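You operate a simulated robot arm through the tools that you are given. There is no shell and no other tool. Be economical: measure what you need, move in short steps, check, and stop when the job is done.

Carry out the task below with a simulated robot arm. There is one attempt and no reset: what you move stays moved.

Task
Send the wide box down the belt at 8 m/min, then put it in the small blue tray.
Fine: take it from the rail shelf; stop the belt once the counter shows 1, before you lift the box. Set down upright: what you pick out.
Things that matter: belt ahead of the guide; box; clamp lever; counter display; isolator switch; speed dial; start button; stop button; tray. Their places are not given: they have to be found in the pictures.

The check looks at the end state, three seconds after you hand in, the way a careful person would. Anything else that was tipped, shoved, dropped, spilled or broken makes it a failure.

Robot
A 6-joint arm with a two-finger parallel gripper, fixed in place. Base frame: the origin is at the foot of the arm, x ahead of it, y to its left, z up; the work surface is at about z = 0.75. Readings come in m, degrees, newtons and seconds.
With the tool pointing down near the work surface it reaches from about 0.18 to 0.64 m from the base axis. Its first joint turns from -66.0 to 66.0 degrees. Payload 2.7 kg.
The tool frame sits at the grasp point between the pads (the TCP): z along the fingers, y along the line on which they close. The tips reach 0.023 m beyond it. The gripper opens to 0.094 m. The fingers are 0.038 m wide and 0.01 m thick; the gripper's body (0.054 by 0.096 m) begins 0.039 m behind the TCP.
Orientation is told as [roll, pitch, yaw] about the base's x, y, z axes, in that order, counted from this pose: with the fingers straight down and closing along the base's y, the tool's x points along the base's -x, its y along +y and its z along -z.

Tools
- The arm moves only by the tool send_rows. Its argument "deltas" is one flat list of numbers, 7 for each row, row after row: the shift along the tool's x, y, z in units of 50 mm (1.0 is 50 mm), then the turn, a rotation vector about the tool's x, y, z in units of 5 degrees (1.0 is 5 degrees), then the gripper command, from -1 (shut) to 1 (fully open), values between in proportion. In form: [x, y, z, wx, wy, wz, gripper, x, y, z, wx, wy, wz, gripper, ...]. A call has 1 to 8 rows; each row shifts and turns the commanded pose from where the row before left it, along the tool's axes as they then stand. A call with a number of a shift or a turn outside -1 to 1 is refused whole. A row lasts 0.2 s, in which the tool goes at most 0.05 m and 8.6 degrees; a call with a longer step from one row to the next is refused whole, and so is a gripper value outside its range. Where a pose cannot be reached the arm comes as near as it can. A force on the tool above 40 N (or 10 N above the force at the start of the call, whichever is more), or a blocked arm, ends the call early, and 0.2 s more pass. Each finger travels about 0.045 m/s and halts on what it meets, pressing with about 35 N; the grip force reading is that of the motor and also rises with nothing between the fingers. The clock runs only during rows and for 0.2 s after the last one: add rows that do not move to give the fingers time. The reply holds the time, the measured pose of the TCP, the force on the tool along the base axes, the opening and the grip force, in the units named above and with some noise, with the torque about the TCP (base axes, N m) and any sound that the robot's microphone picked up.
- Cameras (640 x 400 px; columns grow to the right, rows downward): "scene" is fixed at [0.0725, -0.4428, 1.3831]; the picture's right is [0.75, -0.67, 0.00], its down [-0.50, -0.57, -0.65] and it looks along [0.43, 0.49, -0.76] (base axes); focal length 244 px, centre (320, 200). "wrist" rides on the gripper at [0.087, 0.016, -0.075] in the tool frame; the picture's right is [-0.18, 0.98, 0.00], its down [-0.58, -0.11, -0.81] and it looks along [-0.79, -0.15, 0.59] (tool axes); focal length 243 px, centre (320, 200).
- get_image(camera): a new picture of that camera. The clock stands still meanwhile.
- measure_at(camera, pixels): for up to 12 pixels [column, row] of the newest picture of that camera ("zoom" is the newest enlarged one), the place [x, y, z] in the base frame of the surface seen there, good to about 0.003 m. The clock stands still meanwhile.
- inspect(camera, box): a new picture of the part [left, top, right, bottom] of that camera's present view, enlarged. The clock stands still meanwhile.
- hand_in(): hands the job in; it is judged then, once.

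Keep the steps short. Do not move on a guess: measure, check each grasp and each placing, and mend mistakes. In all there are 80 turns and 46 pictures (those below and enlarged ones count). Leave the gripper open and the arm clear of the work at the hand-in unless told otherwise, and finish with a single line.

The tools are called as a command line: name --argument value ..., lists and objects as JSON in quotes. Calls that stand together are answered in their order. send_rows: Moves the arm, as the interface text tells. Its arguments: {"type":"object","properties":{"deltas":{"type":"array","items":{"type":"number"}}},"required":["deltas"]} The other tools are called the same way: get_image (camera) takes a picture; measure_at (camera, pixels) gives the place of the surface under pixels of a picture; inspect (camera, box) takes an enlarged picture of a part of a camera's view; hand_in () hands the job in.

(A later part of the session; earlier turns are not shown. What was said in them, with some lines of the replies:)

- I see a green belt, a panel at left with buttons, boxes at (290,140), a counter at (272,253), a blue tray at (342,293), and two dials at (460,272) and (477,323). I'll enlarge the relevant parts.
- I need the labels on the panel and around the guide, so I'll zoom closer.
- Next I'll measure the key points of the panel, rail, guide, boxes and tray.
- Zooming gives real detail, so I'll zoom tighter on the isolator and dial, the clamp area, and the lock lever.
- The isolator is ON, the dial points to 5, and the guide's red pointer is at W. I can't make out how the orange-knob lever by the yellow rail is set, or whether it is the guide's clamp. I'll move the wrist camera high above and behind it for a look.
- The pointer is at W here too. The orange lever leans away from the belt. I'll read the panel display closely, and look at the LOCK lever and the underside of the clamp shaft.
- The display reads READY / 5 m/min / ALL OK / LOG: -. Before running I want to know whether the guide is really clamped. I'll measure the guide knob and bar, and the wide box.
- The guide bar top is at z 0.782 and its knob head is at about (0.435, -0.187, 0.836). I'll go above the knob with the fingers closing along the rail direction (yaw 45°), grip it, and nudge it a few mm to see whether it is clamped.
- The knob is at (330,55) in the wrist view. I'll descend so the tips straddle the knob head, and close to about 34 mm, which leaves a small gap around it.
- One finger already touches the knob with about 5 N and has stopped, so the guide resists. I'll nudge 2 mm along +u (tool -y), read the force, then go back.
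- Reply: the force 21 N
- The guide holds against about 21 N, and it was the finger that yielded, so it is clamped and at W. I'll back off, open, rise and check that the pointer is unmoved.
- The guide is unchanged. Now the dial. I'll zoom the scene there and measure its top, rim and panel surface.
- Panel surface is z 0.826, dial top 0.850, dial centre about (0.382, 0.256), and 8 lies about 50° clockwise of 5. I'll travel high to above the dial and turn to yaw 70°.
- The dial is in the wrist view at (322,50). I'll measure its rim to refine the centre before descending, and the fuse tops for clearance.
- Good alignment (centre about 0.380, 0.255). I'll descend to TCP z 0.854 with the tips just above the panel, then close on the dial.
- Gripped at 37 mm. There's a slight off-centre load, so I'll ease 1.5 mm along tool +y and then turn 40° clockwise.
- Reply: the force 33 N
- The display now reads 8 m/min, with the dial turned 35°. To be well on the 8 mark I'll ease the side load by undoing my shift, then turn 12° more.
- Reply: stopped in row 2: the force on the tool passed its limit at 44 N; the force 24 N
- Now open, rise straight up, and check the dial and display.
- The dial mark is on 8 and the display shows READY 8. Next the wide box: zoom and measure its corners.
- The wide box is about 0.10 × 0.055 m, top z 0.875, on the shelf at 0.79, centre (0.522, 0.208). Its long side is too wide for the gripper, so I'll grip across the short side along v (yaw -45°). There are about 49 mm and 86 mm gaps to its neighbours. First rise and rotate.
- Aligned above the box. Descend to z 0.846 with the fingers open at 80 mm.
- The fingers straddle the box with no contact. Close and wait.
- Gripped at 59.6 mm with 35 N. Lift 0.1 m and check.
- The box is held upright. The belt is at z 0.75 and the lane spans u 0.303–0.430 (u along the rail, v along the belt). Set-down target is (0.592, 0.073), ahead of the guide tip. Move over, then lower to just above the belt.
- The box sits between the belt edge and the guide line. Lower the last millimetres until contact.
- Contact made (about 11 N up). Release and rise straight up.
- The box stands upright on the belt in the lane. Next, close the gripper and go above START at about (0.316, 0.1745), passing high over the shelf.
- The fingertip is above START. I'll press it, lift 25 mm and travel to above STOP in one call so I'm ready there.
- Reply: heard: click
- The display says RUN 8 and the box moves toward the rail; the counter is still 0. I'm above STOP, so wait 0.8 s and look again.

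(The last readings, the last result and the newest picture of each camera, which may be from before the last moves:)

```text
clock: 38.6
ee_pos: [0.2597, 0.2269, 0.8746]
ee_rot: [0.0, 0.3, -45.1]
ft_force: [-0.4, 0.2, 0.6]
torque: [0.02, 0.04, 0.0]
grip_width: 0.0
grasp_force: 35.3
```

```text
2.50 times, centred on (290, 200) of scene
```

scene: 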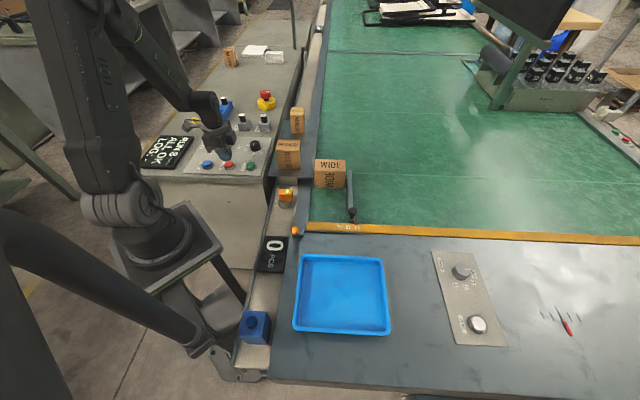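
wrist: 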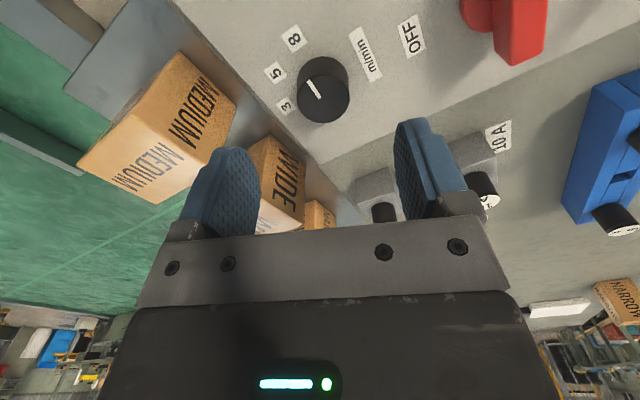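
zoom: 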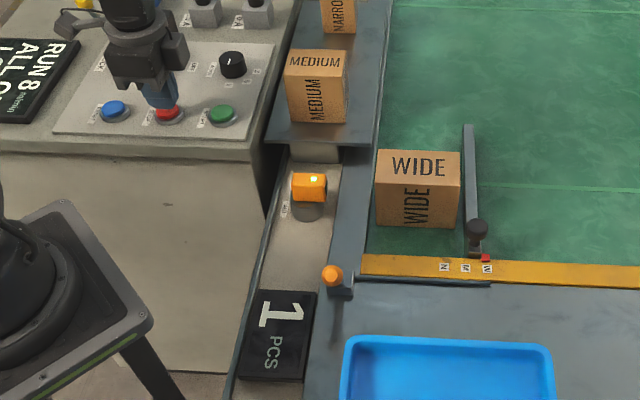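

The counter shows 1, so press STOP now.

send_rows --deltas '[0, 0, 0.35, 0, 0, 0, -1, 0, 0, -0.7, 0, 0, 0, -1]'

inspect --camera "scene" --box '[130, 110, 390, 280]'

```text
clock: 39.2
ee_pos: [0.2611, 0.2259, 0.8923]
ee_rot: [0.0, 0.2, -45.0]
ft_force: [-0.6, -0.9, 0.7]
torque: [0.04, -0.01, -0.02]
grip_width: 0.0001
grasp_force: 35.4
heard: click
```

```text
2.35 times, centred on (260, 195) of scene
```

zoom: 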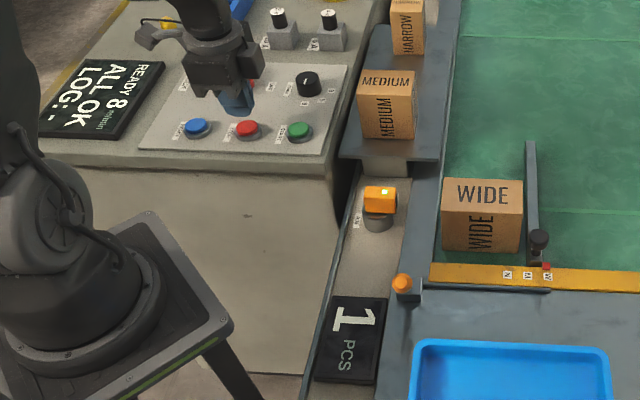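

The click was heard, the display is back to READY with LOG: -, and the count is 1. Measure where the box stopped, and the tray.

measure_at --camera "zoom" --pixels '[[447, 182], [519, 182], [518, 205], [447, 204], [483, 193], [450, 245], [515, 247], [500, 225], [536, 236]]'

measure_at --camera "scene" --pixels '[[310, 265], [375, 266], [380, 320], [302, 322], [342, 293], [342, 257], [342, 332], [384, 295], [296, 295]]'

```text
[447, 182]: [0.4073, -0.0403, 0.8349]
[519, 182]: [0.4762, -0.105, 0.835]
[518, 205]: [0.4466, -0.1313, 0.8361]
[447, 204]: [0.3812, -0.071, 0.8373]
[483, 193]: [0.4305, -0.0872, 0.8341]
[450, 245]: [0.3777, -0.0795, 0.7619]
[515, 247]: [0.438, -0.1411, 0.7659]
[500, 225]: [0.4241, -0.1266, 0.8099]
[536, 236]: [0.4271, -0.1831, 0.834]
```

```text
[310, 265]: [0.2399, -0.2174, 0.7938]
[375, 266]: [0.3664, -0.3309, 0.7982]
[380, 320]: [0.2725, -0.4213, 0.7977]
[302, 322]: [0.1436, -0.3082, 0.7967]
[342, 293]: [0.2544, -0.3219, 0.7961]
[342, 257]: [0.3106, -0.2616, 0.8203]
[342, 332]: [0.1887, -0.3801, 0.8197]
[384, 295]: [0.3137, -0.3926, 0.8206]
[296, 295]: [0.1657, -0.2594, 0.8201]
```

The box stopped at about (0.4275, -0.087), top 0.835, not rotated. Rise, travel above it at yaw -45°, and open to 80 mm.

send_rows --deltas '[0, 0, -0.9, 0, 0, 0, -1, 0, 0, -0.9, 0, 0, 0, -1]'

send_rows --deltas '[-0.847, -0.259, 0, 0, 0, 0, 0.7, -0.847, -0.259, 0, 0, 0, 0, 0.7, -0.847, -0.259, 0, 0, 0, 0, 0.7, -0.847, -0.259, 0, 0, 0, 0, 0.7, -0.847, -0.259, 0, 0, 0, 0, 0.7, -0.847, -0.259, 0, 0, 0, 0, 0.7, -0.847, -0.259, 0, 0, 0, 0, 0.7, -0.847, -0.259, 0, 0, 0, 0, 0.7]'

get_image --camera "scene"

```text
clock: 39.8
ee_pos: [0.2583, 0.2261, 0.9823]
ee_rot: [0.0, 0.2, -45.0]
ft_force: [0.3, -0.5, 0.1]
torque: [-0.03, 0.0, 0.0]
grip_width: 0.0
grasp_force: 34.5
```

```text
clock: 41.6
ee_pos: [0.4276, -0.0878, 0.98]
ee_rot: [0.1, 0.2, -45.0]
ft_force: [0.9, -0.2, 0.7]
torque: [0.0, -0.01, -0.01]
grip_width: 0.0798
grasp_force: 0.1
```

```text
8 pictures are left
```

scene: 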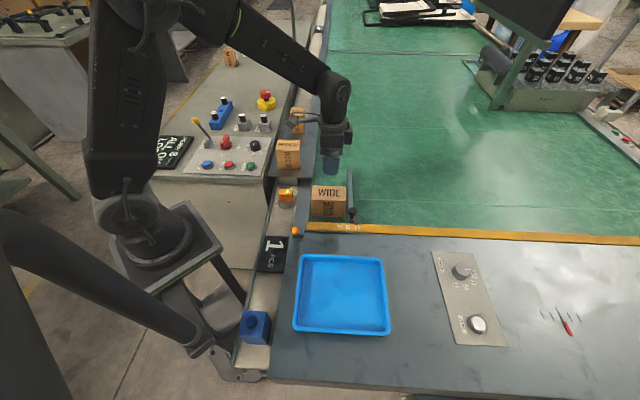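

The box hasn't moved and I'm centred above it. Descend to z 0.807 and close.

send_rows --deltas '[0, 0, 0.9, 0, 0, 0, 0.7, 0, 0, 0.9, 0, 0, 0, 0.7, 0, 0, 0.6, 0, 0, 0, 0.7, 0, 0, 0.55, 0, 0, 0, 0.7, 0, 0, 0.5, 0, 0, 0, 0.7, 0, 0, 0, 0, 0, 0, 0.7]'

send_rows --deltas '[0, 0, 0, 0, 0, 0, -0.3, 0, 0, 0, 0, 0, 0, -0.3, 0, 0, 0, 0, 0, 0, -0.3, 0, 0, 0, 0, 0, 0, -0.3]'

```text
clock: 43.0
ee_pos: [0.425, -0.0881, 0.8082]
ee_rot: [0.1, 0.2, -45.1]
ft_force: [-0.7, -0.5, 0.3]
torque: [0.0, 0.01, 0.02]
grip_width: 0.0798
grasp_force: 0.1
```

```text
clock: 44.0
ee_pos: [0.4268, -0.0872, 0.8081]
ee_rot: [-0.1, 0.1, -45.1]
ft_force: [0.0, 0.3, 0.4]
torque: [-0.03, 0.02, 0.0]
grip_width: 0.0598
grasp_force: 34.7
```

Gripped again at 59.8 mm. Lift 0.13 m.

send_rows --deltas '[0, 0, -0.2, 0, 0, 0, -0.3, 0, 0, -0.6, 0, 0, 0, -0.3, 0, 0, -0.9, 0, 0, 0, -0.3, 0, 0, -0.9, 0, 0, 0, -0.3, 0, 0, 0, 0, 0, 0, -0.3]'

send_rows --deltas '[-0.113, -0.843, 0, 0, 0, 0, -0.3, -0.113, -0.843, 0, 0, 0, 0, -0.3, -0.113, -0.843, 0, 0, 0, 0, -0.3, -0.113, -0.843, 0, 0, 0, 0, -0.3, -0.113, -0.843, 0, 0, 0, 0, -0.3, -0.113, -0.843, 0, 0, 0, 0, -0.3, -0.113, -0.843, 0, 0, 0, 0, -0.3, 0, 0, 0, 0, 0, 0, -0.3]'

get_image --camera "scene"

```text
clock: 45.2
ee_pos: [0.4261, -0.0859, 0.9382]
ee_rot: [0.0, 0.2, -44.9]
ft_force: [0.3, 0.5, -2.3]
torque: [0.0, 0.02, -0.02]
grip_width: 0.0596
grasp_force: 34.9
```

```text
clock: 47.0
ee_pos: [0.2458, -0.3246, 0.9381]
ee_rot: [0.0, 0.2, -45.0]
ft_force: [-0.3, -0.1, -1.1]
torque: [-0.01, 0.0, 0.0]
grip_width: 0.0597
grasp_force: 34.8
```

```text
7 pictures are left
```

scene: 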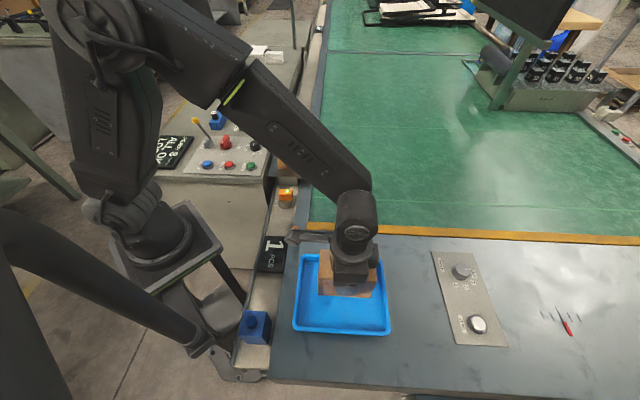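

The box is over the tray centre. Lower to just above the tray floor (TCP about 0.858), then creep.

send_rows --deltas '[0, 0, 0.7, 0, 0, 0, -0.3, 0, 0, 0.6, 0, 0, 0, -0.3, 0, 0, 0.3, 0, 0, 0, -0.3, 0, 0, 0, 0, 0, 0, -0.3]'

send_rows --deltas '[0, 0, 0.04, 0, 0, 0, -0.3, 0, 0, 0.03, 0, 0, 0, -0.3, 0, 0, 0, 0, 0, 0, -0.3]'

```text
clock: 48.0
ee_pos: [0.245, -0.3235, 0.8585]
ee_rot: [-0.1, 0.2, -45.0]
ft_force: [-0.6, 0.0, -1.7]
torque: [0.01, 0.0, 0.01]
grip_width: 0.0598
grasp_force: 35.0
```

```text
clock: 48.8
ee_pos: [0.2451, -0.3224, 0.8541]
ee_rot: [0.1, 0.1, -44.9]
ft_force: [-1.7, 0.2, 1.3]
torque: [-0.02, 0.05, -0.01]
grip_width: 0.0595
grasp_force: 35.1
```

Contact is just starting (force changed from -1.7 to +1.3 N). Lower 1 mm more to be sure.

send_rows --deltas '[0, 0, 0.02, 0, 0, 0, -0.3, 0, 0, 0, 0, 0, 0, -0.3]'

```text
clock: 49.4
ee_pos: [0.2454, -0.3228, 0.8548]
ee_rot: [-0.1, 0.1, -45.0]
ft_force: [-3.0, 3.2, 20.5]
torque: [0.58, 0.54, -0.01]
grip_width: 0.0598
grasp_force: 35.0
```

Firmly on the tray floor. Ease off 1 mm, open, and rise straight up.

send_rows --deltas '[0, 0, -0.02, 0, 0, 0, -0.3, 0, 0, 0, 0, 0, 0, 0.3, 0, 0, 0, 0, 0, 0, 0.7, 0, 0, 0, 0, 0, 0, 0.7, 0, 0, -0.4, 0, 0, 0, 0.7, 0, 0, -0.9, 0, 0, 0, 0.7, 0, 0, -0.9, 0, 0, 0, 0.7, 0, 0, -0.9, 0, 0, 0, 0.7]'

send_rows --deltas '[0, 0.9, -0.3, 0, 0, 0, 1, 0, 0.9, 0, 0, 0, 0, 1, 0, 0.9, 0, 0, 0, 0, 1, 0, 0.9, 0, 0, 0, 0, 1, 0, 0.9, 0, 0, 0, 0, 1]'

get_image --camera "scene"

```text
clock: 51.2
ee_pos: [0.2439, -0.3231, 1.0094]
ee_rot: [0.0, 0.2, -45.0]
ft_force: [1.0, -0.9, 0.0]
torque: [0.01, 0.02, 0.01]
grip_width: 0.08
grasp_force: 0.1
```

```text
clock: 52.4
ee_pos: [0.4049, -0.164, 1.0224]
ee_rot: [0.0, 0.2, -45.1]
ft_force: [0.1, 0.0, 0.7]
torque: [0.02, 0.02, 0.02]
grip_width: 0.0943
grasp_force: 0.0
```

```text
6 pictures are left
```

scene: 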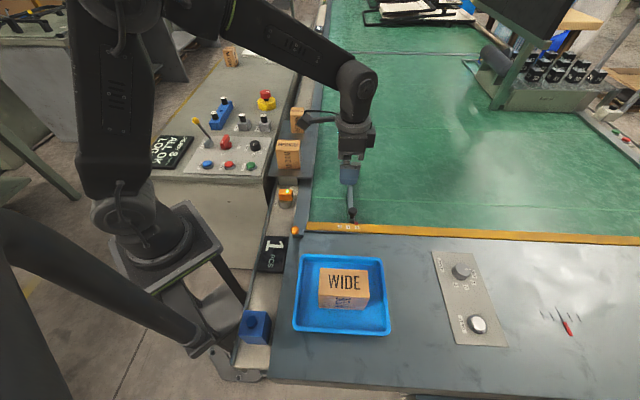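

The box stands upright in the tray with WIDE on top. One last zoom on the display, guide pointer and counter.

inspect --camera "scene" --box '[140, 110, 400, 345]'

```text
1.70 times, centred on (270, 228) of scene
```

zoom: 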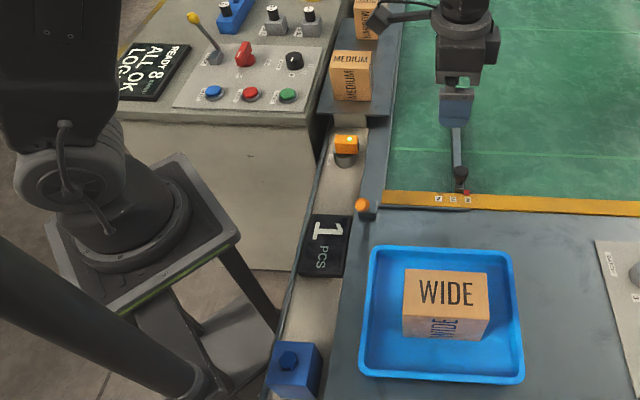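

Everything is in order: belt stopped, READY 8, ALL OK, count 1, guide at W, box upright in the tray, gripper open and clear. Handing in.

hand_in

```text
The job is handed in.
```

The wide box went down the belt at 8 m/min, I stopped the belt when the counter showed 1, and the box now stands upright in the small blue tray.
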